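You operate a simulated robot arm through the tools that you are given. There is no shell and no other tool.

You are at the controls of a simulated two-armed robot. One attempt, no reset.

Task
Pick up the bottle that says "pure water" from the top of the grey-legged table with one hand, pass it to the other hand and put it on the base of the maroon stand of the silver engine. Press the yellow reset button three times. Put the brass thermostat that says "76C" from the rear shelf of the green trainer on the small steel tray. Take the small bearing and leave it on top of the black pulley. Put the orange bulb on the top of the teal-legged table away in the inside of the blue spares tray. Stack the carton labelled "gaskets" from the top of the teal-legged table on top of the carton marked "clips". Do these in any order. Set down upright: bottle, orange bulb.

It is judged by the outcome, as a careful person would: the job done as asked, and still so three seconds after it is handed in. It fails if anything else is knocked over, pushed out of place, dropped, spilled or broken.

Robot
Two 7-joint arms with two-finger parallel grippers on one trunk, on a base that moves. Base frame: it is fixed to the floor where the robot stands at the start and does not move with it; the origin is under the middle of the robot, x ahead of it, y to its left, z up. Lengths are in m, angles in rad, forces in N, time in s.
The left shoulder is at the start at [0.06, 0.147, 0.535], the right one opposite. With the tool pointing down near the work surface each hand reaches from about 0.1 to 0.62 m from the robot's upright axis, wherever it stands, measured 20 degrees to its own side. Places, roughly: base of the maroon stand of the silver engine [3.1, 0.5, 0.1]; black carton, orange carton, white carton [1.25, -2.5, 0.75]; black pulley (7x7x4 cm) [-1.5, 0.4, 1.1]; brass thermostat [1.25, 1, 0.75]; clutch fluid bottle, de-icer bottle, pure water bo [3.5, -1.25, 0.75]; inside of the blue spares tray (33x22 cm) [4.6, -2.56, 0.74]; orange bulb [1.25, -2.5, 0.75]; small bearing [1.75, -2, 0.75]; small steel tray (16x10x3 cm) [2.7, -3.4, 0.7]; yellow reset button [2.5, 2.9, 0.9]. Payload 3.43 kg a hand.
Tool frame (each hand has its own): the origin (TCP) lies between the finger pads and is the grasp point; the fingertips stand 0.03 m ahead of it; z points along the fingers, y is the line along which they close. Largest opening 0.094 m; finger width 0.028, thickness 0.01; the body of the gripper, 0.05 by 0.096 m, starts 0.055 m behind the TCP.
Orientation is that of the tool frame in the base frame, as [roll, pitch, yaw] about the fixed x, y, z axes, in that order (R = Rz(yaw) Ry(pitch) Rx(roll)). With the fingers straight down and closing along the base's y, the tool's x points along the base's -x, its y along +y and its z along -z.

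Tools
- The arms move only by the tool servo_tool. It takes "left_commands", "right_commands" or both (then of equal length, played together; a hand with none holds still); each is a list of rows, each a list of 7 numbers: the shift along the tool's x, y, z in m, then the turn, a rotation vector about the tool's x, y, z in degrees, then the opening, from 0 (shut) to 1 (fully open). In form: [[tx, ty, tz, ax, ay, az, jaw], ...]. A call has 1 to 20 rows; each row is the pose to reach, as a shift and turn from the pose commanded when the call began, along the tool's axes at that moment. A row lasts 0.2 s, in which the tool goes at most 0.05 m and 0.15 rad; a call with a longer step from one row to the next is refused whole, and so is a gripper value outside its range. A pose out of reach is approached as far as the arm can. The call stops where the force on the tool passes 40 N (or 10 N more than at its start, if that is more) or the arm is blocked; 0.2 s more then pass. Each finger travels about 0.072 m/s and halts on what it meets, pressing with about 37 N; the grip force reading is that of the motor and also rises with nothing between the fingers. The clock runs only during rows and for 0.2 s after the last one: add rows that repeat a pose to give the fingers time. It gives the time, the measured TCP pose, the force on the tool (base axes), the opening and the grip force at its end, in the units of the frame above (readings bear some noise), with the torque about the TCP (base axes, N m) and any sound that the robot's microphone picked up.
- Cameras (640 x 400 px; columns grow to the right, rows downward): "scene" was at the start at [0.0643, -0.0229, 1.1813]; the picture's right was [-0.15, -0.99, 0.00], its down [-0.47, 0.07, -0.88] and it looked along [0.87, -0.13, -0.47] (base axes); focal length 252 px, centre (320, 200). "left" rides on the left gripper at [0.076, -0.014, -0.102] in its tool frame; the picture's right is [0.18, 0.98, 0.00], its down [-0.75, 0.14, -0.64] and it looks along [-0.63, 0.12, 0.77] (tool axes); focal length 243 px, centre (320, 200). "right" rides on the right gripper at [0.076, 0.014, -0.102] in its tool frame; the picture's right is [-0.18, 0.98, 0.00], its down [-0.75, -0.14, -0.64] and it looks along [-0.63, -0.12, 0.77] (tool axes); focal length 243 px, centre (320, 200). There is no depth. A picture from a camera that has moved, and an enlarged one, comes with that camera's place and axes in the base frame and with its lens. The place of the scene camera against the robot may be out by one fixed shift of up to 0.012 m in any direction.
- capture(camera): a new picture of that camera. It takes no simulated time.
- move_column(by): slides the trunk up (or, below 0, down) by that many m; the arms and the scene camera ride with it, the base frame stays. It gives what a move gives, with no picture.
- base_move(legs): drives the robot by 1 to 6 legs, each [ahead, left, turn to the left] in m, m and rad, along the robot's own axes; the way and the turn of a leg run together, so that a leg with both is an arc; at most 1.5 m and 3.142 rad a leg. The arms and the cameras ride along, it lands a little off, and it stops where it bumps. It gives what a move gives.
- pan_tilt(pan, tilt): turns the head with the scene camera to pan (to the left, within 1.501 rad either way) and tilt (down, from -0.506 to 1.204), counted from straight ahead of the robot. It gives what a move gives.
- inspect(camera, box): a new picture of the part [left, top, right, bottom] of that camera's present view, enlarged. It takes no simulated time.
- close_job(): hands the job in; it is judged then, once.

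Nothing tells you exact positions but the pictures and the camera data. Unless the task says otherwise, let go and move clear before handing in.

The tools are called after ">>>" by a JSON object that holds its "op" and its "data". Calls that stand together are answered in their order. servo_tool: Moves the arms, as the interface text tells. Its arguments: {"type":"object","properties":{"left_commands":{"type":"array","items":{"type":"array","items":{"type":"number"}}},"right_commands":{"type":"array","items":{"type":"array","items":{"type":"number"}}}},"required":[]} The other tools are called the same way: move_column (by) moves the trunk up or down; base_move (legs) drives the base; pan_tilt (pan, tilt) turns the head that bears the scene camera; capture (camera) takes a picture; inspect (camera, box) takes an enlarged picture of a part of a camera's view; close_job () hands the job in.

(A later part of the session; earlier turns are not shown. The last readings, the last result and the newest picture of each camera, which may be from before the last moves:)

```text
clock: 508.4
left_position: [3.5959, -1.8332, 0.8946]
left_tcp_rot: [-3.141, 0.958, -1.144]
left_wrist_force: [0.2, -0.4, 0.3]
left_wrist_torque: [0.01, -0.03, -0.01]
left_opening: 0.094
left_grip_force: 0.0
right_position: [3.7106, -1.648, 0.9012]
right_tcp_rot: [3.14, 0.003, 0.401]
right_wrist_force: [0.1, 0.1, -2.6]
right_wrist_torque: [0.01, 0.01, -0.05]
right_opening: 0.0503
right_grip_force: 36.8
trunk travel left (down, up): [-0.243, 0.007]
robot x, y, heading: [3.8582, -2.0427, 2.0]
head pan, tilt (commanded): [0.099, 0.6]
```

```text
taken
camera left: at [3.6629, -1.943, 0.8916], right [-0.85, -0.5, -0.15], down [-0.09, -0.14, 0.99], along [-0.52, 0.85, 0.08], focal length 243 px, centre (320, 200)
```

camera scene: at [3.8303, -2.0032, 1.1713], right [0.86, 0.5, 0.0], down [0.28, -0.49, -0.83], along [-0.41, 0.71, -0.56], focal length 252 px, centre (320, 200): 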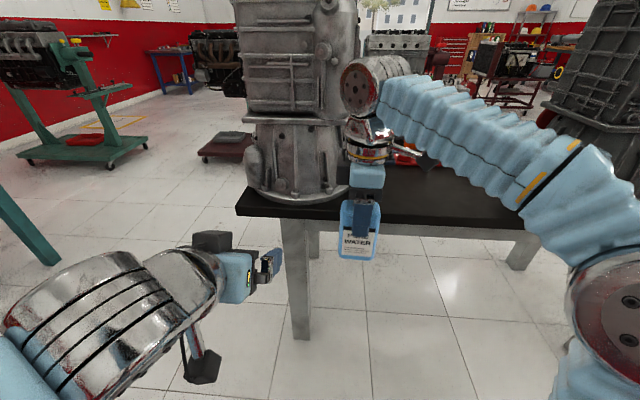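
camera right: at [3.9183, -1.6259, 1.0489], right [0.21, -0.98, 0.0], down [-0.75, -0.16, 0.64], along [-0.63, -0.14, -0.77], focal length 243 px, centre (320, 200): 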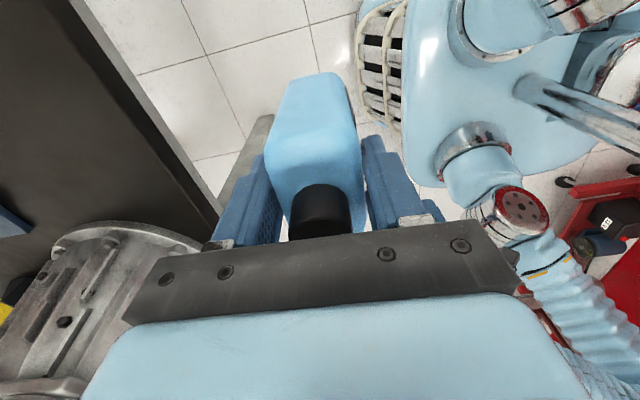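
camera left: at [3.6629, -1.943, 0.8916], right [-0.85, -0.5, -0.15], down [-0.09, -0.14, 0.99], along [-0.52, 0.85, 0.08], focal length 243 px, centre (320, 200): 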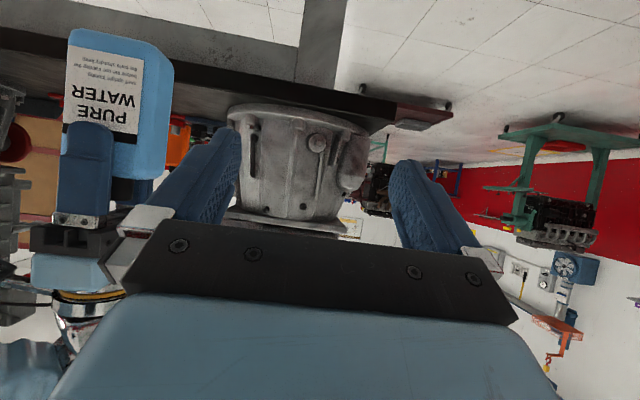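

The bottle hangs in front with its label toward me. I'll slide the left hand right until it is directly behind the bottle at the pre-grasp point.

>>> {"op": "servo_tool", "data": {"left_commands": [[0, -0.025, 0, 0, 0, 0, 1], [0, -0.05, 0, 0, 0, 0, 1], [0, -0.075, 0, 0, 0, 0, 1], [0, -0.1, 0, 0, 0, 0, 1], [-0.001, -0.125, 0, 0, 0, 0, 1], [-0.002, -0.15, 0, 0, 0, 0, 1], [-0.0025, -0.18, 0, 0, 0, 0, 1], [-0.0025, -0.18, 0, 0, 0, 0, 1]]}}

>>> {"op": "capture", "data": {"camera": "left"}}

>>> {"op": "capture", "data": {"camera": "scene"}}

>>> {"op": "capture", "data": {"camera": "right"}}

```text
clock: 510.2
left_position: [3.7589, -1.7571, 0.8968]
left_tcp_rot: [3.139, 0.958, -1.145]
left_wrist_force: [0.7, 0.5, 0.6]
left_wrist_torque: [0.0, 0.01, -0.01]
left_opening: 0.0941
left_grip_force: 0.0
right_position: [3.7103, -1.6479, 0.9011]
right_tcp_rot: [3.141, 0.001, 0.401]
right_wrist_force: [0.9, -0.8, -4.4]
right_wrist_torque: [0.01, 0.03, 0.04]
right_opening: 0.0502
right_grip_force: 37.1
trunk travel left (down, up): [-0.243, 0.007]
robot x, y, heading: [3.858, -2.0457, 1.996]
head pan, tilt (commanded): [0.099, 0.6]
```

```text
taken
camera left: at [3.8256, -1.8672, 0.8945], right [-0.85, -0.5, -0.15], down [-0.09, -0.14, 0.99], along [-0.52, 0.85, 0.08], focal length 243 px, centre (320, 200)
```

left: 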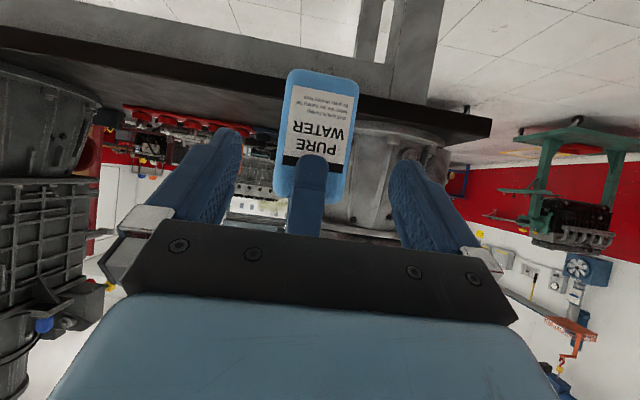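

```text
taken
camera scene: at [3.8304, -2.0032, 1.1713], right [0.86, 0.5, 0.0], down [0.28, -0.49, -0.82], along [-0.41, 0.71, -0.57], focal length 252 px, centre (320, 200)
```

scene: 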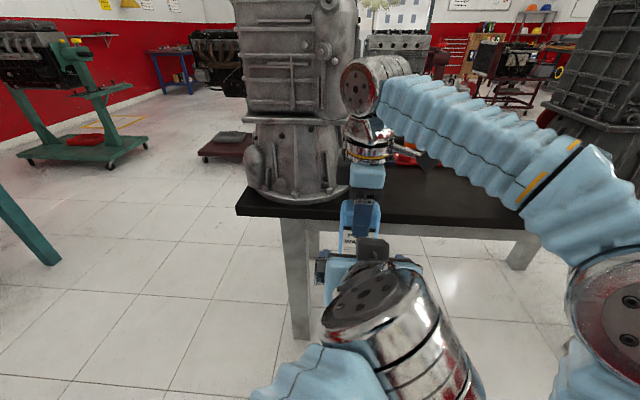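

```text
taken
camera right: at [3.7858, -1.6311, 1.0033], right [0.21, -0.98, 0.0], down [-0.75, -0.16, 0.64], along [-0.63, -0.14, -0.77], focal length 243 px, centre (320, 200)
```

right: 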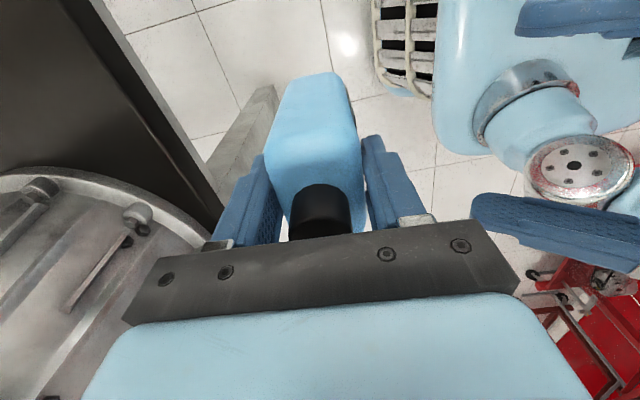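

The left jaws straddle the bottle's line, well centred, and the right fingers stay above. I'll advance the left hand along its axis in two stages.

>>> {"op": "servo_tool", "data": {"left_commands": [[0, 0, 0.015, 0, 0, 0, 1], [0, 0, 0.03, 0, 0, 0, 1], [0, 0, 0.045, 0, 0, 0, 1], [0, 0, 0.06, 0, 0, 0, 1], [0, 0, 0.075, 0, 0, 0, 1], [0, 0, 0.085, 0, 0, 0, 1]]}}

>>> {"op": "capture", "data": {"camera": "left"}}

>>> {"op": "inspect", "data": {"camera": "scene", "box": [300, 160, 440, 300]}}

>>> {"op": "capture", "data": {"camera": "right"}}

```text
clock: 511.6
left_position: [3.7296, -1.693, 0.8472]
left_tcp_rot: [-3.142, 0.959, -1.145]
left_wrist_force: [-1.4, 0.1, -0.9]
left_wrist_torque: [0.03, -0.02, 0.01]
left_opening: 0.094
left_grip_force: 0.0
right_position: [3.7091, -1.6474, 0.9007]
right_tcp_rot: [3.14, 0.0, 0.401]
right_wrist_force: [0.0, -0.3, -4.4]
right_wrist_torque: [0.01, 0.0, 0.01]
right_opening: 0.0505
right_grip_force: 36.9
trunk travel left (down, up): [-0.243, 0.007]
robot x, y, heading: [3.8582, -2.0415, 1.998]
head pan, tilt (commanded): [0.099, 0.6]
```

```text
taken
camera left: at [3.7969, -1.8032, 0.8445], right [-0.85, -0.5, -0.15], down [-0.09, -0.14, 0.99], along [-0.52, 0.85, 0.08], focal length 243 px, centre (320, 200)
```

left: 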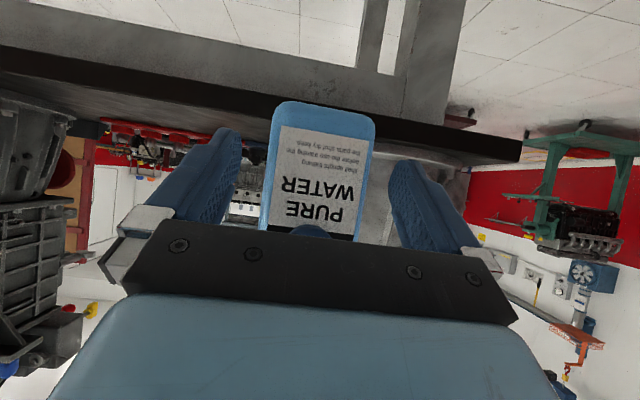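

```text
2.86 times, centred on (370, 230) of scene
camera zoom: at [3.8303, -2.0033, 1.1713], right [0.86, 0.5, 0.0], down [0.28, -0.49, -0.82], along [-0.41, 0.71, -0.57], focal length 720 px, centre (177, 114)
```

zoom: 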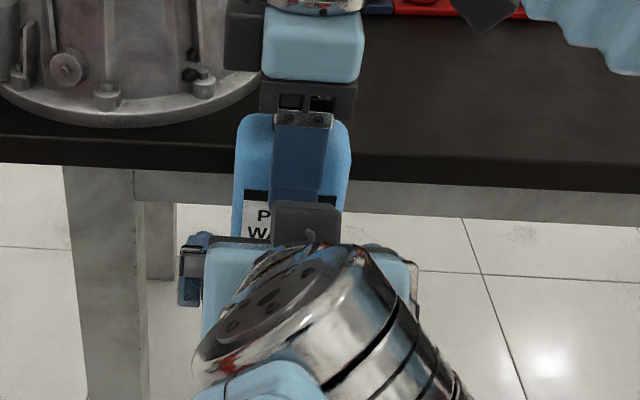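

```text
taken
camera right: at [3.7857, -1.6311, 1.0033], right [0.21, -0.98, 0.0], down [-0.75, -0.16, 0.64], along [-0.63, -0.14, -0.77], focal length 243 px, centre (320, 200)
```

right: 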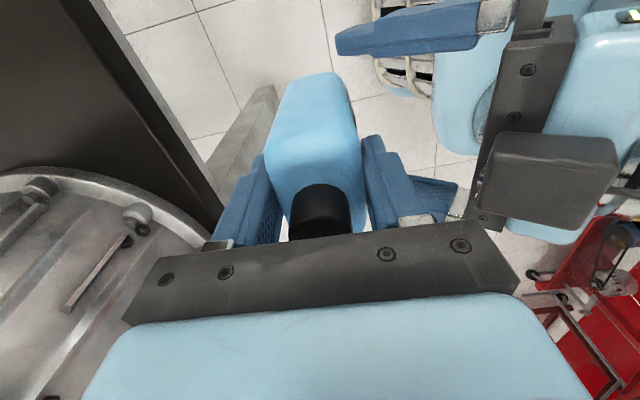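

A block on top of the left gripper would meet the right fingers at this tilt, so I'll back out, tilt further to about 75° and come in lower and flatter.

>>> {"op": "servo_tool", "data": {"left_commands": [[0, 0, -0.02, 0, 0, 0, 1], [0, 0, -0.045, 0, 0, 0, 1], [0, 0, -0.07, 0, 0, 0, 1], [0, 0, -0.085, 0, 0, 0, 1], [0, 0, -0.085, 0, -7, 0, 1], [0, 0, -0.085, 0, -14, 0, 1], [0, 0, -0.085, 0, -20, 0, 1], [0, 0, -0.085, 0, -20, 0, 1]]}}

>>> {"op": "servo_tool", "data": {"left_commands": [[0.015, 0, 0, 0, 0, 0, 1], [0.03, 0, 0, 0, 0, 0, 1], [0.0403, 0, 0, 0, 0, 0, 1], [0.0403, 0, 0.02, 0, 0, 0, 1], [0.0403, 0, 0.04, 0, 0, 0, 1], [0.0403, 0, 0.06, 0, 0, 0, 1]]}}

>>> {"op": "capture", "data": {"camera": "left"}}

>>> {"op": "inspect", "data": {"camera": "scene", "box": [300, 160, 440, 300]}}

>>> {"op": "capture", "data": {"camera": "right"}}

```text
clock: 513.1
left_position: [3.6943, -1.7638, 0.9261]
left_tcp_rot: [-2.685, 1.223, -0.599]
left_wrist_force: [0.1, 0.4, -0.6]
left_wrist_torque: [0.0, -0.03, -0.02]
left_opening: 0.094
left_grip_force: 0.1
right_position: [3.7098, -1.6488, 0.9021]
right_tcp_rot: [3.138, 0.0, 0.401]
right_wrist_force: [-0.5, -0.5, -2.7]
right_wrist_torque: [-0.01, 0.02, 0.0]
right_opening: 0.0501
right_grip_force: 37.0
trunk travel left (down, up): [-0.243, 0.007]
robot x, y, heading: [3.8564, -2.0429, 2.0]
head pan, tilt (commanded): [0.099, 0.6]
stopped in row 7 (left hand): the arm was blocked; the commanded pose is now the measured one
```

```text
clock: 514.6
left_position: [3.7059, -1.7482, 0.8963]
left_tcp_rot: [-2.431, 1.237, -0.461]
left_wrist_force: [0.9, -1.0, 0.4]
left_wrist_torque: [0.0, 0.01, -0.01]
left_opening: 0.094
left_grip_force: 0.0
right_position: [3.7101, -1.6483, 0.9005]
right_tcp_rot: [3.139, 0.002, 0.402]
right_wrist_force: [-0.1, 0.9, -3.8]
right_wrist_torque: [-0.02, -0.04, 0.0]
right_opening: 0.0504
right_grip_force: 36.8
trunk travel left (down, up): [-0.243, 0.007]
robot x, y, heading: [3.8578, -2.0409, 1.999]
head pan, tilt (commanded): [0.099, 0.6]
stopped in row 6 (left hand): the arm was blocked; the commanded pose is now the measured one
```

```text
taken
camera left: at [3.7774, -1.8465, 0.8544], right [-0.82, -0.42, -0.38], down [-0.12, -0.53, 0.84], along [-0.56, 0.74, 0.38], focal length 243 px, centre (320, 200)
```

left: 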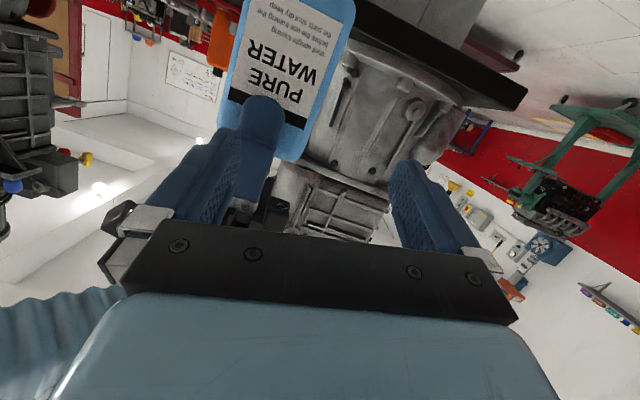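

```text
2.86 times, centred on (370, 230) of scene
camera zoom: at [3.8302, -2.0032, 1.1713], right [0.86, 0.5, 0.0], down [0.28, -0.49, -0.82], along [-0.41, 0.71, -0.57], focal length 720 px, centre (177, 114)
```

zoom: 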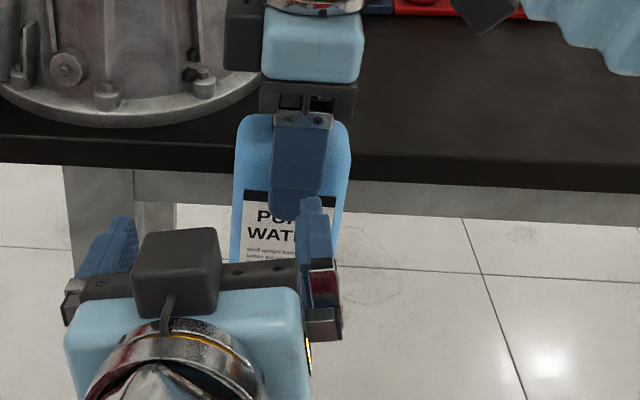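

```text
taken
camera right: at [3.7855, -1.631, 1.0029], right [0.21, -0.98, 0.0], down [-0.75, -0.16, 0.64], along [-0.63, -0.14, -0.77], focal length 243 px, centre (320, 200)
```

right: 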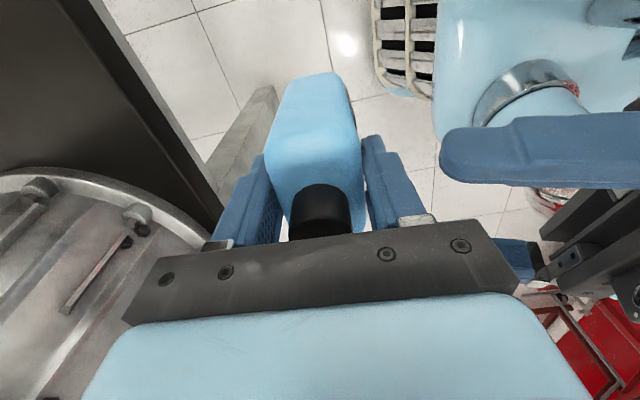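

The left arm ran into a limit there. I'll move the left hand safely off to the left and straighten it; then I'll turn the bottle 90° with the right hand so the right fingers sit at its sides, leaving the front free for the left gripper.

>>> {"op": "servo_tool", "data": {"left_commands": [[0, 0.01, -0.01, 0, 0, 0, 1], [0, 0.025, -0.015, 0, 0, 4, 1], [0, 0.045, -0.015, 0, 0, 8, 1], [0, 0.07, -0.015, 0, 0, 12.8, 1], [0, 0.095, -0.015, 0, 0, 12.8, 1], [0, 0.12, -0.015, 0, 0, 12.8, 1]]}}

>>> {"op": "servo_tool", "data": {"left_commands": [[0, 0, 0, 0, 7, 0, 1], [0, 0, 0, 0, 14, 0, 1], [0, 0, 0, 0, 20, 0, 1], [0, 0, 0, 0, 20, 0, 1]]}}

>>> {"op": "capture", "data": {"camera": "scene"}}

```text
clock: 516.0
left_position: [3.6053, -1.8076, 0.8832]
left_tcp_rot: [3.13, 1.32, -1.214]
left_wrist_force: [0.5, -0.7, -0.6]
left_wrist_torque: [-0.01, 0.0, -0.04]
left_opening: 0.0937
left_grip_force: 0.0
left hand out of reach, approached as far as the arm can: row 6
right_position: [3.7094, -1.6477, 0.9016]
right_tcp_rot: [3.142, 0.002, 0.402]
right_wrist_force: [-0.6, 0.0, -3.9]
right_wrist_torque: [0.0, -0.01, 0.01]
right_opening: 0.0504
right_grip_force: 36.9
trunk travel left (down, up): [-0.243, 0.007]
robot x, y, heading: [3.8565, -2.0442, 2.0]
head pan, tilt (commanded): [0.099, 0.6]
```

```text
clock: 517.0
left_position: [3.6062, -1.8075, 0.8823]
left_tcp_rot: [3.137, 0.972, -1.205]
left_wrist_force: [-0.5, -0.1, -1.1]
left_wrist_torque: [-0.01, 0.03, 0.0]
left_opening: 0.0943
left_grip_force: 0.0
right_position: [3.7095, -1.6474, 0.9012]
right_tcp_rot: [3.139, 0.001, 0.4]
right_wrist_force: [0.7, 0.1, -2.6]
right_wrist_torque: [-0.01, 0.0, -0.01]
right_opening: 0.0503
right_grip_force: 37.0
trunk travel left (down, up): [-0.243, 0.007]
robot x, y, heading: [3.8542, -2.0434, 1.999]
head pan, tilt (commanded): [0.099, 0.6]
```

```text
taken
camera scene: at [3.8302, -2.0032, 1.1713], right [0.86, 0.5, 0.0], down [0.28, -0.49, -0.82], along [-0.41, 0.71, -0.57], focal length 252 px, centre (320, 200)
```

scene: 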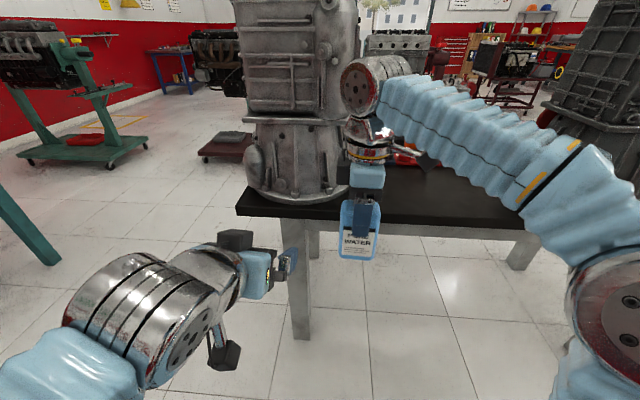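

The left hand is back in its earlier pose. Now I rotate the bottle by about 89° with the right hand, slowly.

>>> {"op": "servo_tool", "data": {"right_commands": [[0, 0, 0, 0, 0, 5, 0], [0, 0, 0, 0, 0, 10, 0], [0, 0, 0, 0, 0, 16, 0], [0, 0, 0, 0, 0, 22, 0], [0, 0, 0, 0, 0, 28, 0], [0, 0, 0, 0, 0, 34, 0], [0, 0, 0, 0, 0, 40, 0], [0, 0, 0, 0, 0, 46, 0], [0, 0, 0, 0, 0, 52, 0], [0, 0, 0, 0, 0, 58, 0], [0, 0, 0, 0, 0, 64, 0], [0, 0, 0, 0, 0, 70, 0], [0, 0, 0, 0, 0, 76, 0], [0, 0, 0, 0, 0, 82, 0], [0, 0, 0, 0, 0, 88.5, 0], [0, 0, 0, 0, 0, 88.5, 0]]}}

>>> {"op": "capture", "data": {"camera": "scene"}}

>>> {"op": "capture", "data": {"camera": "left"}}

```text
clock: 520.4
left_position: [3.6065, -1.8067, 0.8817]
left_tcp_rot: [3.135, 0.974, -1.205]
left_wrist_force: [0.4, -1.4, 0.5]
left_wrist_torque: [-0.01, 0.01, -0.02]
left_opening: 0.094
left_grip_force: 0.1
right_position: [3.71, -1.648, 0.9006]
right_tcp_rot: [3.139, -0.001, -1.144]
right_wrist_force: [0.4, 0.8, -3.8]
right_wrist_torque: [-0.02, 0.0, -0.02]
right_opening: 0.0501
right_grip_force: 37.1
trunk travel left (down, up): [-0.243, 0.007]
robot x, y, heading: [3.861, -2.043, 1.996]
head pan, tilt (commanded): [0.099, 0.6]
```

```text
taken
camera scene: at [3.8302, -2.0032, 1.1713], right [0.86, 0.5, 0.0], down [0.28, -0.49, -0.82], along [-0.41, 0.71, -0.57], focal length 252 px, centre (320, 200)
```

scene: 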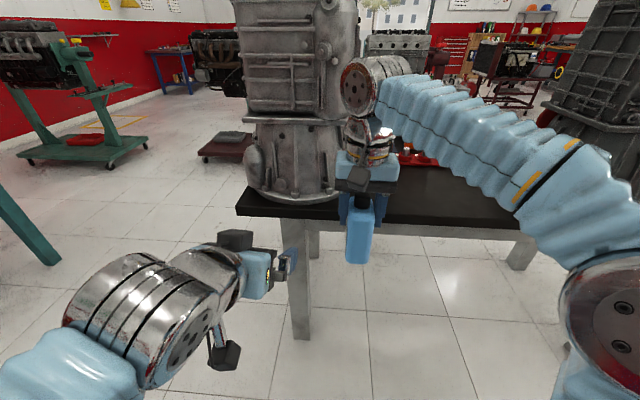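

```text
taken
camera left: at [3.6664, -1.9215, 0.8773], right [-0.88, -0.45, -0.15], down [-0.09, -0.15, 0.98], along [-0.47, 0.88, 0.09], focal length 243 px, centre (320, 200)
```

left: 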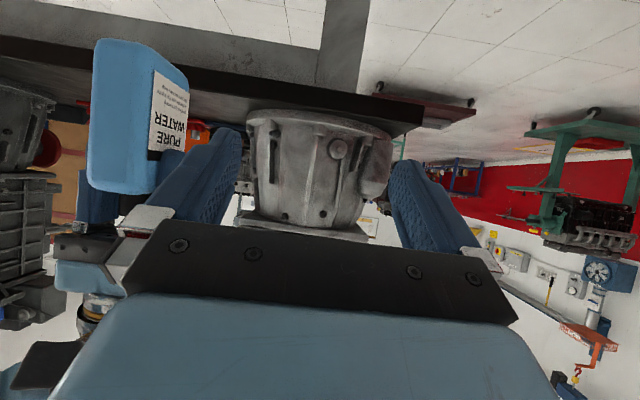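

The bottle now presents its narrow side to me with the right fingers at its flanks. I'll bring the left hand behind it again at the 55° tilt.

>>> {"op": "servo_tool", "data": {"left_commands": [[0, 0, -0.02, -1.5, 0, -1, 1], [-0.001, -0.025, -0.0212, -2.89, 0, -1.97, 1], [-0.002, -0.05, -0.0212, -2.89, 0, -1.97, 1], [-0.003, -0.075, -0.0212, -2.89, 0, -1.97, 1], [-0.004, -0.1, -0.0212, -2.89, 0, -1.97, 1], [-0.0047, -0.13, -0.0212, -2.89, 0, -1.97, 1], [-0.0047, -0.1612, -0.0212, -2.89, 0, -1.97, 1], [-0.0047, -0.1612, -0.0212, -2.89, 0, -1.97, 1]]}}

>>> {"op": "capture", "data": {"camera": "left"}}

>>> {"op": "inspect", "data": {"camera": "scene", "box": [300, 160, 440, 300]}}

>>> {"op": "capture", "data": {"camera": "right"}}

```text
clock: 522.2
left_position: [3.7429, -1.7652, 0.896]
left_tcp_rot: [-3.091, 0.952, -1.072]
left_wrist_force: [-0.2, 0.1, 0.1]
left_wrist_torque: [0.01, 0.03, -0.01]
left_opening: 0.0937
left_grip_force: 0.0
right_position: [3.7094, -1.6481, 0.9006]
right_tcp_rot: [3.14, -0.002, -1.143]
right_wrist_force: [-0.6, -0.4, -5.1]
right_wrist_torque: [-0.03, 0.03, 0.02]
right_opening: 0.0503
right_grip_force: 37.5
trunk travel left (down, up): [-0.243, 0.007]
robot x, y, heading: [3.8597, -2.0436, 2.0]
head pan, tilt (commanded): [0.099, 0.6]
```

```text
taken
camera left: at [3.814, -1.8745, 0.895], right [-0.83, -0.53, -0.18], down [-0.12, -0.15, 0.98], along [-0.55, 0.84, 0.07], focal length 243 px, centre (320, 200)
```

left: 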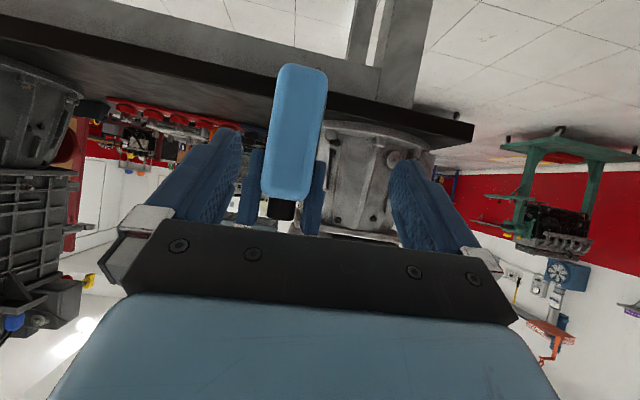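

```text
2.86 times, centred on (370, 230) of scene
camera zoom: at [3.8302, -2.0032, 1.1713], right [0.86, 0.5, 0.0], down [0.28, -0.49, -0.82], along [-0.41, 0.71, -0.57], focal length 720 px, centre (177, 114)
```

zoom: 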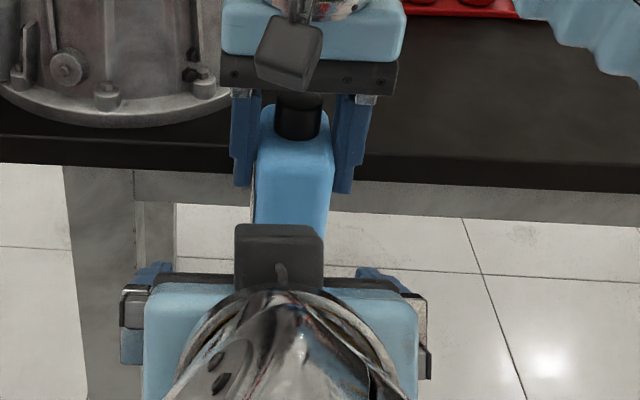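

```text
taken
camera right: at [3.7282, -1.7227, 1.0033], right [-0.97, -0.24, 0.0], down [-0.18, 0.75, 0.64], along [-0.15, 0.62, -0.77], focal length 243 px, centre (320, 200)
```

right: 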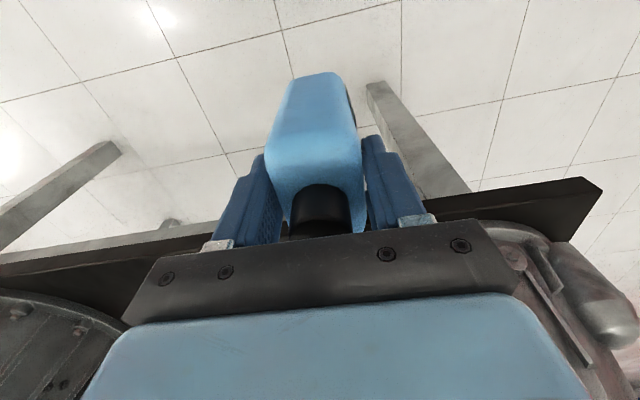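

The left hand is 2 cm off centre to the left; I'll correct that and advance halfway.

>>> {"op": "servo_tool", "data": {"left_commands": [[0, -0.01, 0, 0, 0, 1, 1], [0, -0.0195, 0, 0, 0, 2, 1], [0, -0.0195, 0.015, 0, 0, 2, 1], [0, -0.0195, 0.03, 0, 0, 2, 1], [0, -0.0195, 0.045, 0, 0, 2, 1], [0, -0.0195, 0.06, 0, 0, 2, 1], [0, -0.0195, 0.06, 0, 0, 2, 1]]}}

>>> {"op": "capture", "data": {"camera": "left"}}

>>> {"op": "inspect", "data": {"camera": "scene", "box": [300, 160, 440, 300]}}

>>> {"op": "capture", "data": {"camera": "right"}}

```text
clock: 523.6
left_position: [3.7312, -1.7209, 0.8985]
left_tcp_rot: [-2.997, 1.003, -1.002]
left_wrist_force: [-0.1, 0.0, -0.1]
left_wrist_torque: [0.02, 0.0, 0.01]
left_opening: 0.094
left_grip_force: 0.1
right_position: [3.7095, -1.6483, 0.9003]
right_tcp_rot: [3.141, -0.001, -1.143]
right_wrist_force: [-0.3, 0.0, -3.8]
right_wrist_torque: [0.01, 0.02, 0.01]
right_opening: 0.0502
right_grip_force: 37.2
trunk travel left (down, up): [-0.243, 0.007]
robot x, y, heading: [3.8575, -2.0394, 2.0]
head pan, tilt (commanded): [0.099, 0.6]
stopped in row 7 (left hand): the arm was blocked; the commanded pose is now the measured one
```

```text
taken
camera left: at [3.8004, -1.8294, 0.8918], right [-0.83, -0.51, -0.23], down [-0.13, -0.22, 0.97], along [-0.54, 0.83, 0.12], focal length 243 px, centre (320, 200)
```

left: 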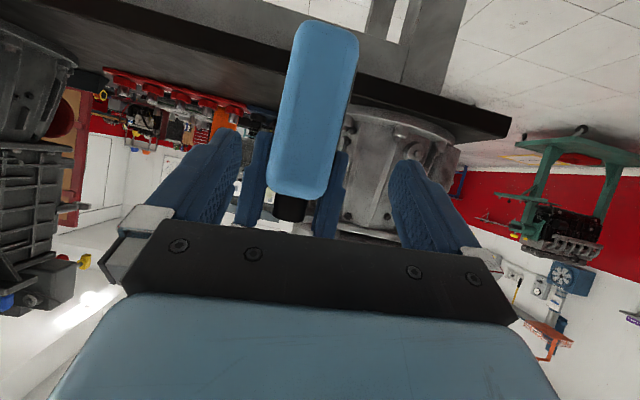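

```text
2.86 times, centred on (370, 230) of scene
camera zoom: at [3.8303, -2.0033, 1.1713], right [0.86, 0.5, 0.0], down [0.28, -0.49, -0.82], along [-0.41, 0.71, -0.57], focal length 720 px, centre (177, 114)
```

zoom: 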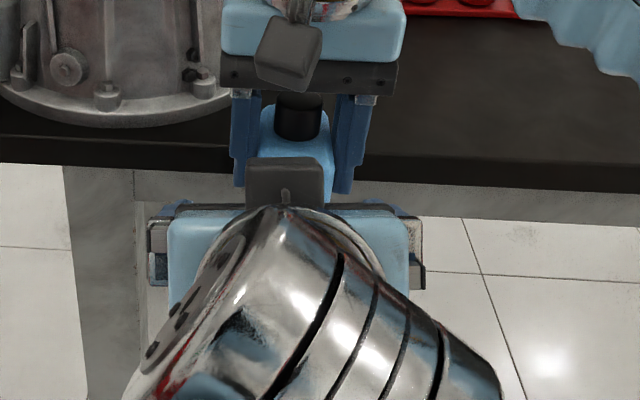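

```text
taken
camera right: at [3.7283, -1.7229, 1.0032], right [-0.97, -0.24, 0.0], down [-0.18, 0.75, 0.64], along [-0.15, 0.62, -0.77], focal length 243 px, centre (320, 200)
```

right: 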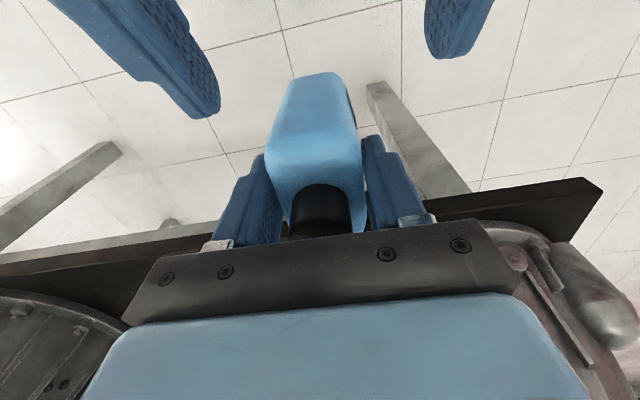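

The left arm is blocked again, probably its elbow posture changed after the earlier jam. I'll withdraw it to its normal tucked pose to reset the posture and then repeat the approach.

>>> {"op": "servo_tool", "data": {"left_commands": [[0, 0, -0.02, 0, 0, 0, 1], [0, 0.01, -0.035, 0, 0, 0, 1], [0, 0.035, -0.04, 0, 0, 0, 1], [0, 0.06, -0.04, 0, 0, 0, 1], [0, 0.085, -0.04, 0, 0, 0, 1], [0, 0.11, -0.04, 0, 0, 0, 1], [0, 0.14, -0.04, 0, 0, 0, 1], [0, 0.17, -0.03, 0, 0, 0, 1], [0, 0.18, -0.02, 0, 0, 0, 1]]}}

>>> {"op": "capture", "data": {"camera": "scene"}}

```text
clock: 525.6
left_position: [3.5746, -1.8129, 0.8979]
left_tcp_rot: [-2.997, 1.005, -1.004]
left_wrist_force: [0.2, 0.0, -0.4]
left_wrist_torque: [-0.01, 0.02, 0.02]
left_opening: 0.0938
left_grip_force: 0.0
right_position: [3.7094, -1.6471, 0.9012]
right_tcp_rot: [3.14, -0.003, -1.143]
right_wrist_force: [-0.3, -0.9, -3.9]
right_wrist_torque: [0.01, 0.04, -0.02]
right_opening: 0.0501
right_grip_force: 36.6
trunk travel left (down, up): [-0.243, 0.007]
robot x, y, heading: [3.8607, -2.0439, 1.996]
head pan, tilt (commanded): [0.099, 0.6]
```

```text
taken
camera scene: at [3.8302, -2.0033, 1.1713], right [0.86, 0.5, 0.0], down [0.28, -0.49, -0.82], along [-0.41, 0.71, -0.57], focal length 252 px, centre (320, 200)
```

scene: 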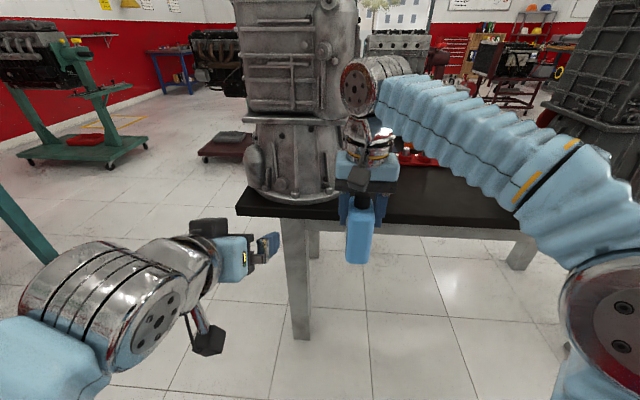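

I'll untilt the left hand to reset its posture, then try the handover further left and further out, where the left arm has more room.

>>> {"op": "servo_tool", "data": {"left_commands": [[0, 0, 0, 0, 8, 0, 1], [0, 0, 0, 0, 16, 0, 1], [0, 0, 0, 0, 24, 0, 1], [0, 0, 0, 0, 32, 0, 1], [0, 0, 0, 0, 40, 0, 1], [0, 0, 0, 0, 48, 0, 1], [0, 0, 0, 0, 57, 0, 1], [0, 0, 0, 0, 57, 0, 1]]}}

```text
refused: row 7 steps farther than a row can; nothing moved
```

>>> {"op": "servo_tool", "data": {"left_commands": [[0, 0, 0, 0, 8, 0, 1], [0, 0, 0, 0, 16, 0, 1], [0, 0, 0, 0, 24, 0, 1], [0, 0, 0, 0, 32, 0, 1], [0, 0, 0, 0, 40, 0, 1], [0, 0, 0, 0, 48, 0, 1], [0, 0, 0, 0, 56, 0, 1], [0, 0, 0, 0, 57, 0, 1]]}}

>>> {"op": "capture", "data": {"camera": "scene"}}

```text
clock: 527.4
left_position: [3.5751, -1.8124, 0.8972]
left_tcp_rot: [-3.065, 0.011, -1.126]
left_wrist_force: [-0.3, 0.2, 0.1]
left_wrist_torque: [0.0, -0.01, 0.01]
left_opening: 0.0942
left_grip_force: 0.0
right_position: [3.709, -1.6482, 0.901]
right_tcp_rot: [3.138, -0.001, -1.143]
right_wrist_force: [0.0, -0.2, -3.7]
right_wrist_torque: [0.0, 0.04, -0.01]
right_opening: 0.0501
right_grip_force: 37.5
trunk travel left (down, up): [-0.243, 0.007]
robot x, y, heading: [3.856, -2.0466, 1.997]
head pan, tilt (commanded): [0.099, 0.6]
```

```text
taken
camera scene: at [3.8301, -2.0031, 1.1713], right [0.86, 0.5, 0.0], down [0.28, -0.49, -0.82], along [-0.41, 0.71, -0.57], focal length 252 px, centre (320, 200)
```

scene: 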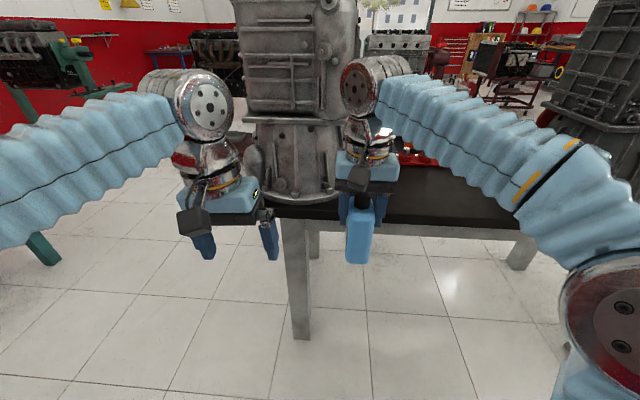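

The left arm is back in its natural posture. A natural approach is from the left side with the tool horizontal, pointing right. I'll move the left hand out to the left, turn it 90° and tilt it level.

>>> {"op": "servo_tool", "data": {"left_commands": [[-0.01, 0.015, 0, -4.39, 0, 0, 1], [-0.02, 0.03, 0, -4.39, 0, 0, 1], [-0.03, 0.045, 0, -4.39, 0, 0, 1], [-0.04, 0.06, 0, -4.39, 0, 0, 1], [-0.05, 0.08, 0, -4.39, 0, 0, 1], [-0.06, 0.1, 0, -4.39, 0, 0, 1], [-0.07, 0.116, 0, -4.39, 0, 0, 1], [-0.07, 0.116, 0, -4.39, 0, 0, 1]]}}

>>> {"op": "servo_tool", "data": {"left_commands": [[0, 0, 0, 0, 0, 8, 1], [0, 0, 0, 0, 0, 16, 1], [0, 0, 0, 0, 0, 24, 1], [0, 0, 0, 0, 0, 32, 1], [0, 0, 0, 0, 0, 40, 1], [0, 0, 0, 0, 0, 48, 1], [0, 0, 0, 0, 0, 56, 1], [0, 0, 0, 0, 0, 64, 1], [0, 0, 0, 0, 0, 72, 1], [0, 0, 0, 0, 0, 80, 1], [0, 0, 0, 0, 0, 88, 1], [0, 0, 0, 0, 0, 90, 1]]}}

>>> {"op": "servo_tool", "data": {"left_commands": [[0, 0, 0, 0, -8, 0, 1], [0, 0, 0, 0, -16, 0, 1], [0, 0, 0, 0, -24, 0, 1], [0, 0, 0, 0, -32, 0, 1], [0, 0, 0, 0, -40, 0, 1], [0, 0, 0, 0, -48, 0, 1], [0, 0, 0, 0, -56, 0, 1], [0, 0, 0, 0, -64, 0, 1], [0, 0, 0, 0, -72, 0, 1], [0, 0, 0, 0, -80, 0, 1], [0, 0, 0, 0, -85, 0, 1], [0, 0, 0, 0, -85, 0, 1]]}}

>>> {"op": "capture", "data": {"camera": "scene"}}

>>> {"op": "capture", "data": {"camera": "left"}}

```text
clock: 529.2
left_position: [3.4398, -1.8002, 0.889]
left_tcp_rot: [-3.141, 0.015, -1.124]
left_wrist_force: [-0.4, 0.6, 0.6]
left_wrist_torque: [0.02, 0.03, -0.01]
left_opening: 0.0939
left_grip_force: 0.1
right_position: [3.71, -1.6481, 0.9011]
right_tcp_rot: [3.141, -0.001, -1.143]
right_wrist_force: [-0.3, -0.3, -3.1]
right_wrist_torque: [-0.01, 0.0, -0.02]
right_opening: 0.0503
right_grip_force: 36.6
trunk travel left (down, up): [-0.243, 0.007]
robot x, y, heading: [3.8593, -2.0421, 1.998]
head pan, tilt (commanded): [0.099, 0.6]
```

```text
clock: 531.8
left_position: [3.4413, -1.8011, 0.8889]
left_tcp_rot: [3.124, 0.0, -2.696]
left_wrist_force: [-0.3, 0.1, 0.3]
left_wrist_torque: [-0.03, 0.01, 0.04]
left_opening: 0.0942
left_grip_force: 0.1
right_position: [3.7102, -1.6483, 0.9011]
right_tcp_rot: [3.14, -0.002, -1.145]
right_wrist_force: [0.8, 0.2, -4.0]
right_wrist_torque: [-0.03, -0.03, 0.02]
right_opening: 0.0503
right_grip_force: 36.6
trunk travel left (down, up): [-0.243, 0.007]
robot x, y, heading: [3.86, -2.0443, 2.004]
head pan, tilt (commanded): [0.099, 0.6]
```

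```text
clock: 534.4
left_position: [3.4408, -1.7995, 0.8886]
left_tcp_rot: [2.966, 1.482, -2.871]
left_wrist_force: [-0.1, 0.2, 0.6]
left_wrist_torque: [0.01, -0.03, -0.03]
left_opening: 0.094
left_grip_force: 0.1
right_position: [3.7094, -1.6476, 0.9018]
right_tcp_rot: [3.139, -0.001, -1.143]
right_wrist_force: [0.0, 0.4, -4.3]
right_wrist_torque: [0.01, 0.0, 0.0]
right_opening: 0.0499
right_grip_force: 37.0
trunk travel left (down, up): [-0.243, 0.007]
robot x, y, heading: [3.8578, -2.0401, 1.998]
head pan, tilt (commanded): [0.099, 0.6]
```

```text
taken
camera scene: at [3.8301, -2.0032, 1.1713], right [0.86, 0.5, 0.0], down [0.28, -0.49, -0.82], along [-0.41, 0.71, -0.57], focal length 252 px, centre (320, 200)
```

scene: 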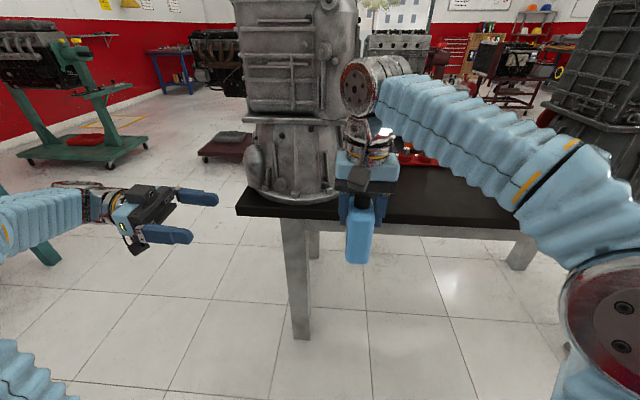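

```text
taken
camera left: at [3.3498, -1.8588, 0.8226], right [-0.44, 0.88, -0.17], down [-0.57, -0.13, 0.81], along [0.69, 0.45, 0.56], focal length 243 px, centre (320, 200)
```

left: 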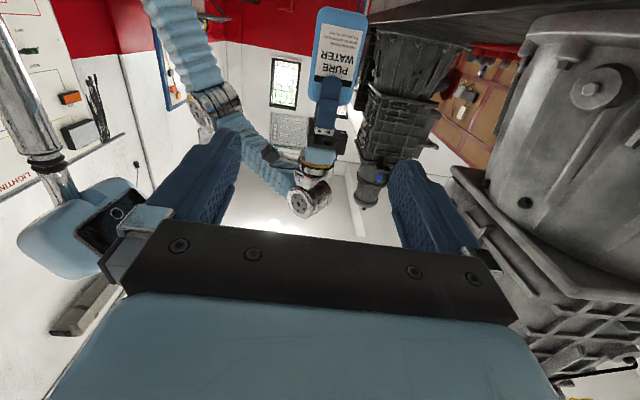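

That worked: the left hand is level and points right toward the bottle's label side. I'll align height and depth, then advance to about 12 cm away and re-check.

>>> {"op": "servo_tool", "data": {"left_commands": [[0.01, 0.007, 0.02, 0, 0, 0, 1], [0.02, 0.013, 0.045, 0, 0, 0, 1], [0.0321, 0.0201, 0.07, 0, 0, 0, 1], [0.0321, 0.0201, 0.1, 0, 0, 0, 1], [0.0321, 0.0201, 0.13, 0, 0, 0, 1], [0.0321, 0.0201, 0.16, 0, 0, 0, 1], [0.0321, 0.0201, 0.19, 0, 0, 0, 1], [0.0321, 0.0201, 0.19, 0, 0, 0, 1]]}}

>>> {"op": "capture", "data": {"camera": "left"}}

>>> {"op": "capture", "data": {"camera": "scene"}}

>>> {"op": "capture", "data": {"camera": "right"}}

```text
clock: 536.2
left_position: [3.6005, -1.6999, 0.8413]
left_tcp_rot: [2.97, 1.483, -2.865]
left_wrist_force: [0.5, -0.4, -0.8]
left_wrist_torque: [0.0, 0.03, 0.0]
left_opening: 0.0939
left_grip_force: 0.0
right_position: [3.709, -1.6485, 0.9013]
right_tcp_rot: [3.141, -0.002, -1.144]
right_wrist_force: [0.2, 0.0, -4.4]
right_wrist_torque: [-0.02, -0.03, -0.04]
right_opening: 0.0499
right_grip_force: 37.0
trunk travel left (down, up): [-0.243, 0.007]
robot x, y, heading: [3.8575, -2.0426, 1.997]
head pan, tilt (commanded): [0.099, 0.6]
```

```text
taken
camera left: at [3.5093, -1.7592, 0.7752], right [-0.44, 0.88, -0.17], down [-0.57, -0.13, 0.81], along [0.69, 0.45, 0.56], focal length 243 px, centre (320, 200)
```

left: 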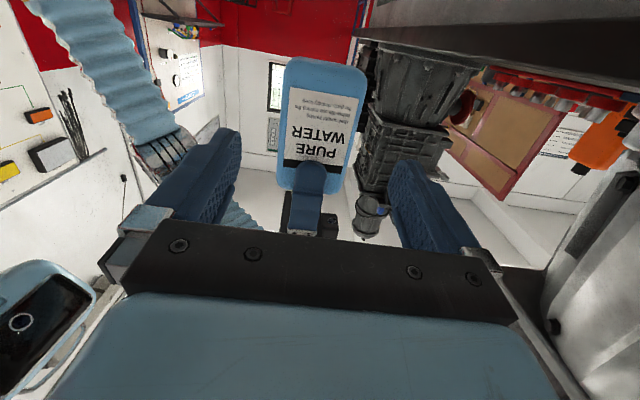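

```text
taken
camera scene: at [3.8302, -2.0031, 1.1713], right [0.86, 0.5, 0.0], down [0.28, -0.49, -0.82], along [-0.41, 0.71, -0.57], focal length 252 px, centre (320, 200)
```

scene: 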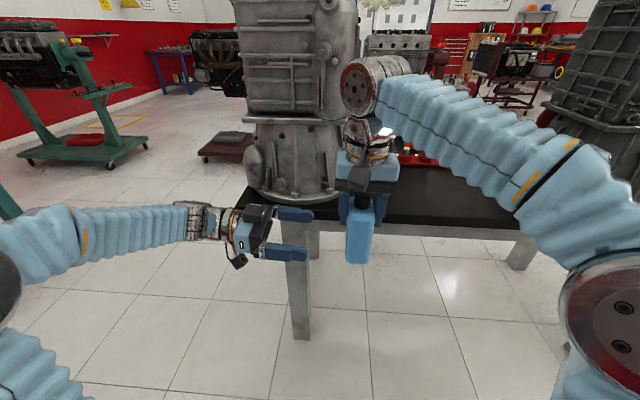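

```text
taken
camera right: at [3.7283, -1.7227, 1.0034], right [-0.97, -0.24, 0.0], down [-0.18, 0.75, 0.64], along [-0.15, 0.62, -0.77], focal length 243 px, centre (320, 200)
```

right: 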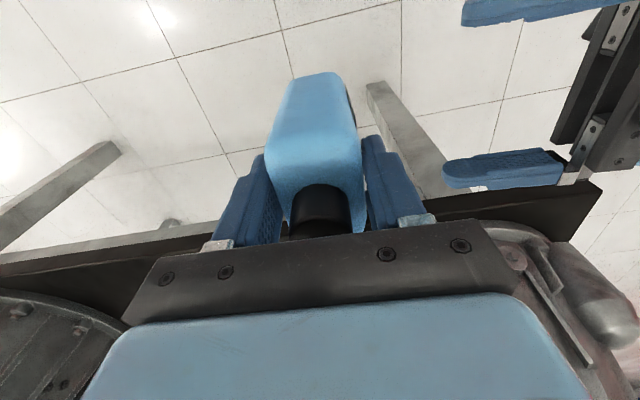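

Centred well; the bottle's base is at z≈0.79. I'll advance the remaining 11 cm so the jaws straddle the lower body.

>>> {"op": "servo_tool", "data": {"left_commands": [[0, 0, 0.02, 0, 0, 0, 1], [0, 0, 0.04, 0, 0, 0, 1], [0, 0, 0.06, 0, 0, 0, 1], [0, 0, 0.075, 0, 0, 0, 1], [0, 0, 0.09, 0, 0, 0, 1], [0, 0, 0.1, 0, 0, 0, 1], [0, 0, 0.1, 0, 0, 0, 1]]}}

>>> {"op": "capture", "data": {"camera": "left"}}

>>> {"op": "inspect", "data": {"camera": "scene", "box": [270, 160, 430, 300]}}

>>> {"op": "capture", "data": {"camera": "right"}}

```text
clock: 537.8
left_position: [3.6903, -1.6573, 0.8325]
left_tcp_rot: [2.97, 1.481, -2.869]
left_wrist_force: [0.0, -1.0, 0.4]
left_wrist_torque: [0.02, 0.03, -0.01]
left_opening: 0.0937
left_grip_force: 0.0
right_position: [3.7098, -1.6487, 0.9012]
right_tcp_rot: [3.14, -0.001, -1.143]
right_wrist_force: [-0.5, -0.1, -4.5]
right_wrist_torque: [-0.02, -0.01, 0.01]
right_opening: 0.0503
right_grip_force: 37.3
trunk travel left (down, up): [-0.243, 0.007]
robot x, y, heading: [3.8578, -2.0428, 1.997]
head pan, tilt (commanded): [0.099, 0.6]
```

```text
taken
camera left: at [3.599, -1.7168, 0.7659], right [-0.44, 0.88, -0.17], down [-0.57, -0.13, 0.81], along [0.69, 0.45, 0.56], focal length 243 px, centre (320, 200)
```

left: 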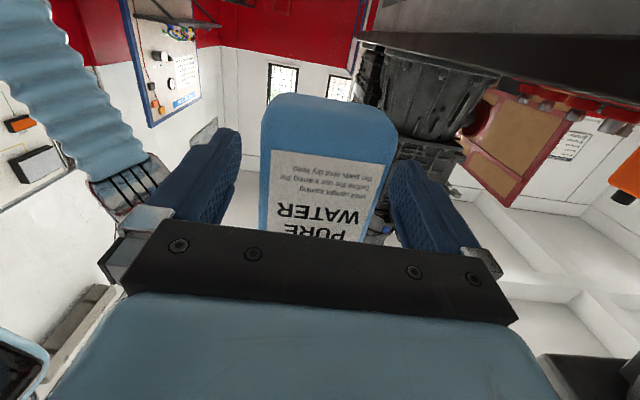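

```text
2.86 times, centred on (350, 230) of scene
camera zoom: at [3.8302, -2.0032, 1.1713], right [0.86, 0.5, 0.0], down [0.28, -0.49, -0.82], along [-0.41, 0.71, -0.57], focal length 720 px, centre (234, 114)
```

zoom: 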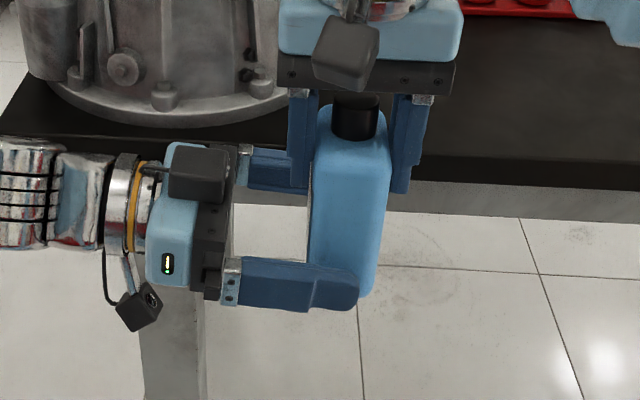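

```text
taken
camera right: at [3.7283, -1.7227, 1.0033], right [-0.97, -0.24, 0.0], down [-0.18, 0.75, 0.64], along [-0.15, 0.62, -0.77], focal length 243 px, centre (320, 200)
```

right: 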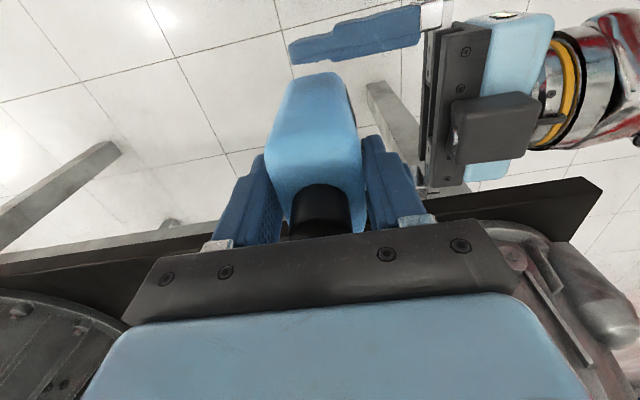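

Very clear: the left jaws straddle the lower body, right fingers hold above. I'll advance another 1.4 cm and close the left hand.

>>> {"op": "servo_tool", "data": {"left_commands": [[0, 0, 0.007, 0, 0, 0, 1], [0, 0, 0.014, 0, 0, 0, 1], [0, 0, 0.014, 0, 0, 0, 0.8], [0, 0, 0.014, 0, 0, 0, 0.6], [0, 0, 0.014, 0, 0, 0, 0.4], [0, 0, 0.014, 0, 0, 0, 0.2], [0, 0, 0.014, 0, 0, 0, 0], [0, 0, 0.014, 0, 0, 0, 0]]}}

>>> {"op": "capture", "data": {"camera": "left"}}

>>> {"op": "inspect", "data": {"camera": "scene", "box": [270, 160, 430, 300]}}

```text
clock: 539.6
left_position: [3.7023, -1.6518, 0.8307]
left_tcp_rot: [2.981, 1.483, -2.854]
left_wrist_force: [-7.6, 14.6, 1.1]
left_wrist_torque: [-0.86, -0.54, -0.22]
left_opening: 0.0745
left_grip_force: 36.9
right_position: [3.7091, -1.6475, 0.9009]
right_tcp_rot: [3.14, -0.002, -1.141]
right_wrist_force: [8.1, -14.4, -5.2]
right_wrist_torque: [-0.11, -0.13, 0.29]
right_opening: 0.0499
right_grip_force: 36.5
trunk travel left (down, up): [-0.243, 0.007]
robot x, y, heading: [3.8574, -2.0433, 1.999]
head pan, tilt (commanded): [0.099, 0.6]
```

```text
taken
camera left: at [3.6107, -1.7106, 0.7648], right [-0.44, 0.88, -0.17], down [-0.57, -0.13, 0.81], along [0.69, 0.45, 0.56], focal length 243 px, centre (320, 200)
```

left: 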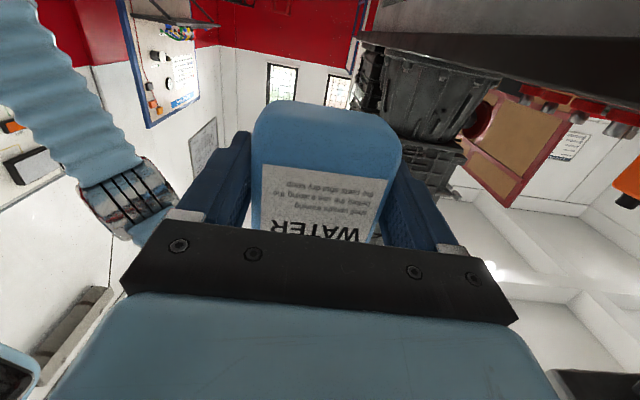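

```text
2.86 times, centred on (350, 230) of scene
camera zoom: at [3.8302, -2.0032, 1.1713], right [0.86, 0.5, 0.0], down [0.28, -0.49, -0.82], along [-0.41, 0.71, -0.57], focal length 720 px, centre (234, 114)
```

zoom: 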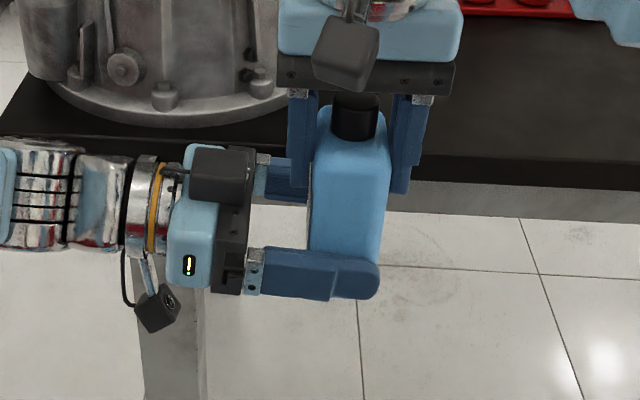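

Both hands hold the bottle (7.45 cm wide). There is a slight sideways strain between the hands; I'll relax it by shifting the left hand 2 mm forward, then release with the right.

>>> {"op": "servo_tool", "data": {"left_commands": [[0, 0.001, 0, 0, 0, 0, 0], [0, 0.002, 0, 0, 0, 0, 0], [0, 0.002, 0, 0, 0, 0, 0]]}}

```text
clock: 540.4
left_position: [3.7017, -1.6502, 0.8314]
left_tcp_rot: [2.965, 1.481, -2.873]
left_wrist_force: [-7.7, 4.0, 1.3]
left_wrist_torque: [-0.31, -0.44, 0.12]
left_opening: 0.0744
left_grip_force: 36.8
right_position: [3.7101, -1.6477, 0.9007]
right_tcp_rot: [3.141, -0.001, -1.145]
right_wrist_force: [7.2, -3.1, -5.0]
right_wrist_torque: [0.0, -0.07, -0.08]
right_opening: 0.0503
right_grip_force: 36.8
trunk travel left (down, up): [-0.243, 0.007]
robot x, y, heading: [3.8606, -2.0433, 2.002]
head pan, tilt (commanded): [0.099, 0.6]
```

The strain is mostly gone. Now the right hand opens and rises straight up off the bottle.

>>> {"op": "servo_tool", "data": {"right_commands": [[0, 0, 0, 0, 0, 0, 0.6], [0, 0, 0, 0, 0, 0, 0.75], [0, 0, 0, 0, 0, 0, 0.9], [0, 0, 0, 0, 0, 0, 1]]}}

>>> {"op": "inspect", "data": {"camera": "scene", "box": [270, 160, 430, 300]}}

```text
clock: 541.4
left_position: [3.7013, -1.6494, 0.8304]
left_tcp_rot: [2.969, 1.481, -2.866]
left_wrist_force: [0.9, -0.3, 0.4]
left_wrist_torque: [0.02, 0.04, 0.01]
left_opening: 0.0743
left_grip_force: 37.0
right_position: [3.7105, -1.6466, 0.901]
right_tcp_rot: [3.141, -0.002, -1.143]
right_wrist_force: [-0.1, -0.5, -0.9]
right_wrist_torque: [0.02, -0.02, 0.03]
right_opening: 0.0939
right_grip_force: 0.0
trunk travel left (down, up): [-0.243, 0.007]
robot x, y, heading: [3.8581, -2.0438, 1.994]
head pan, tilt (commanded): [0.099, 0.6]
```

```text
2.86 times, centred on (350, 230) of scene
camera zoom: at [3.8302, -2.0032, 1.1713], right [0.86, 0.5, 0.0], down [0.28, -0.49, -0.82], along [-0.41, 0.71, -0.57], focal length 720 px, centre (234, 114)
```

zoom: 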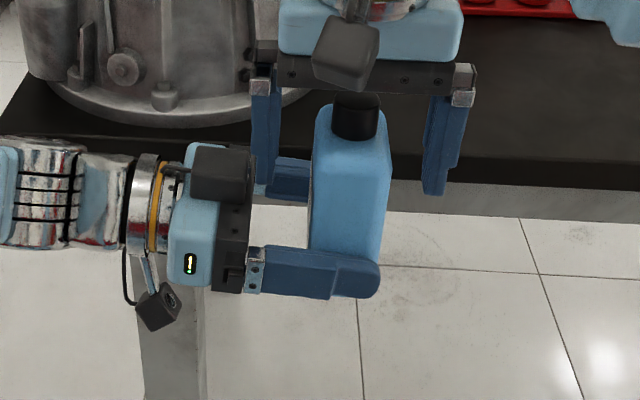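

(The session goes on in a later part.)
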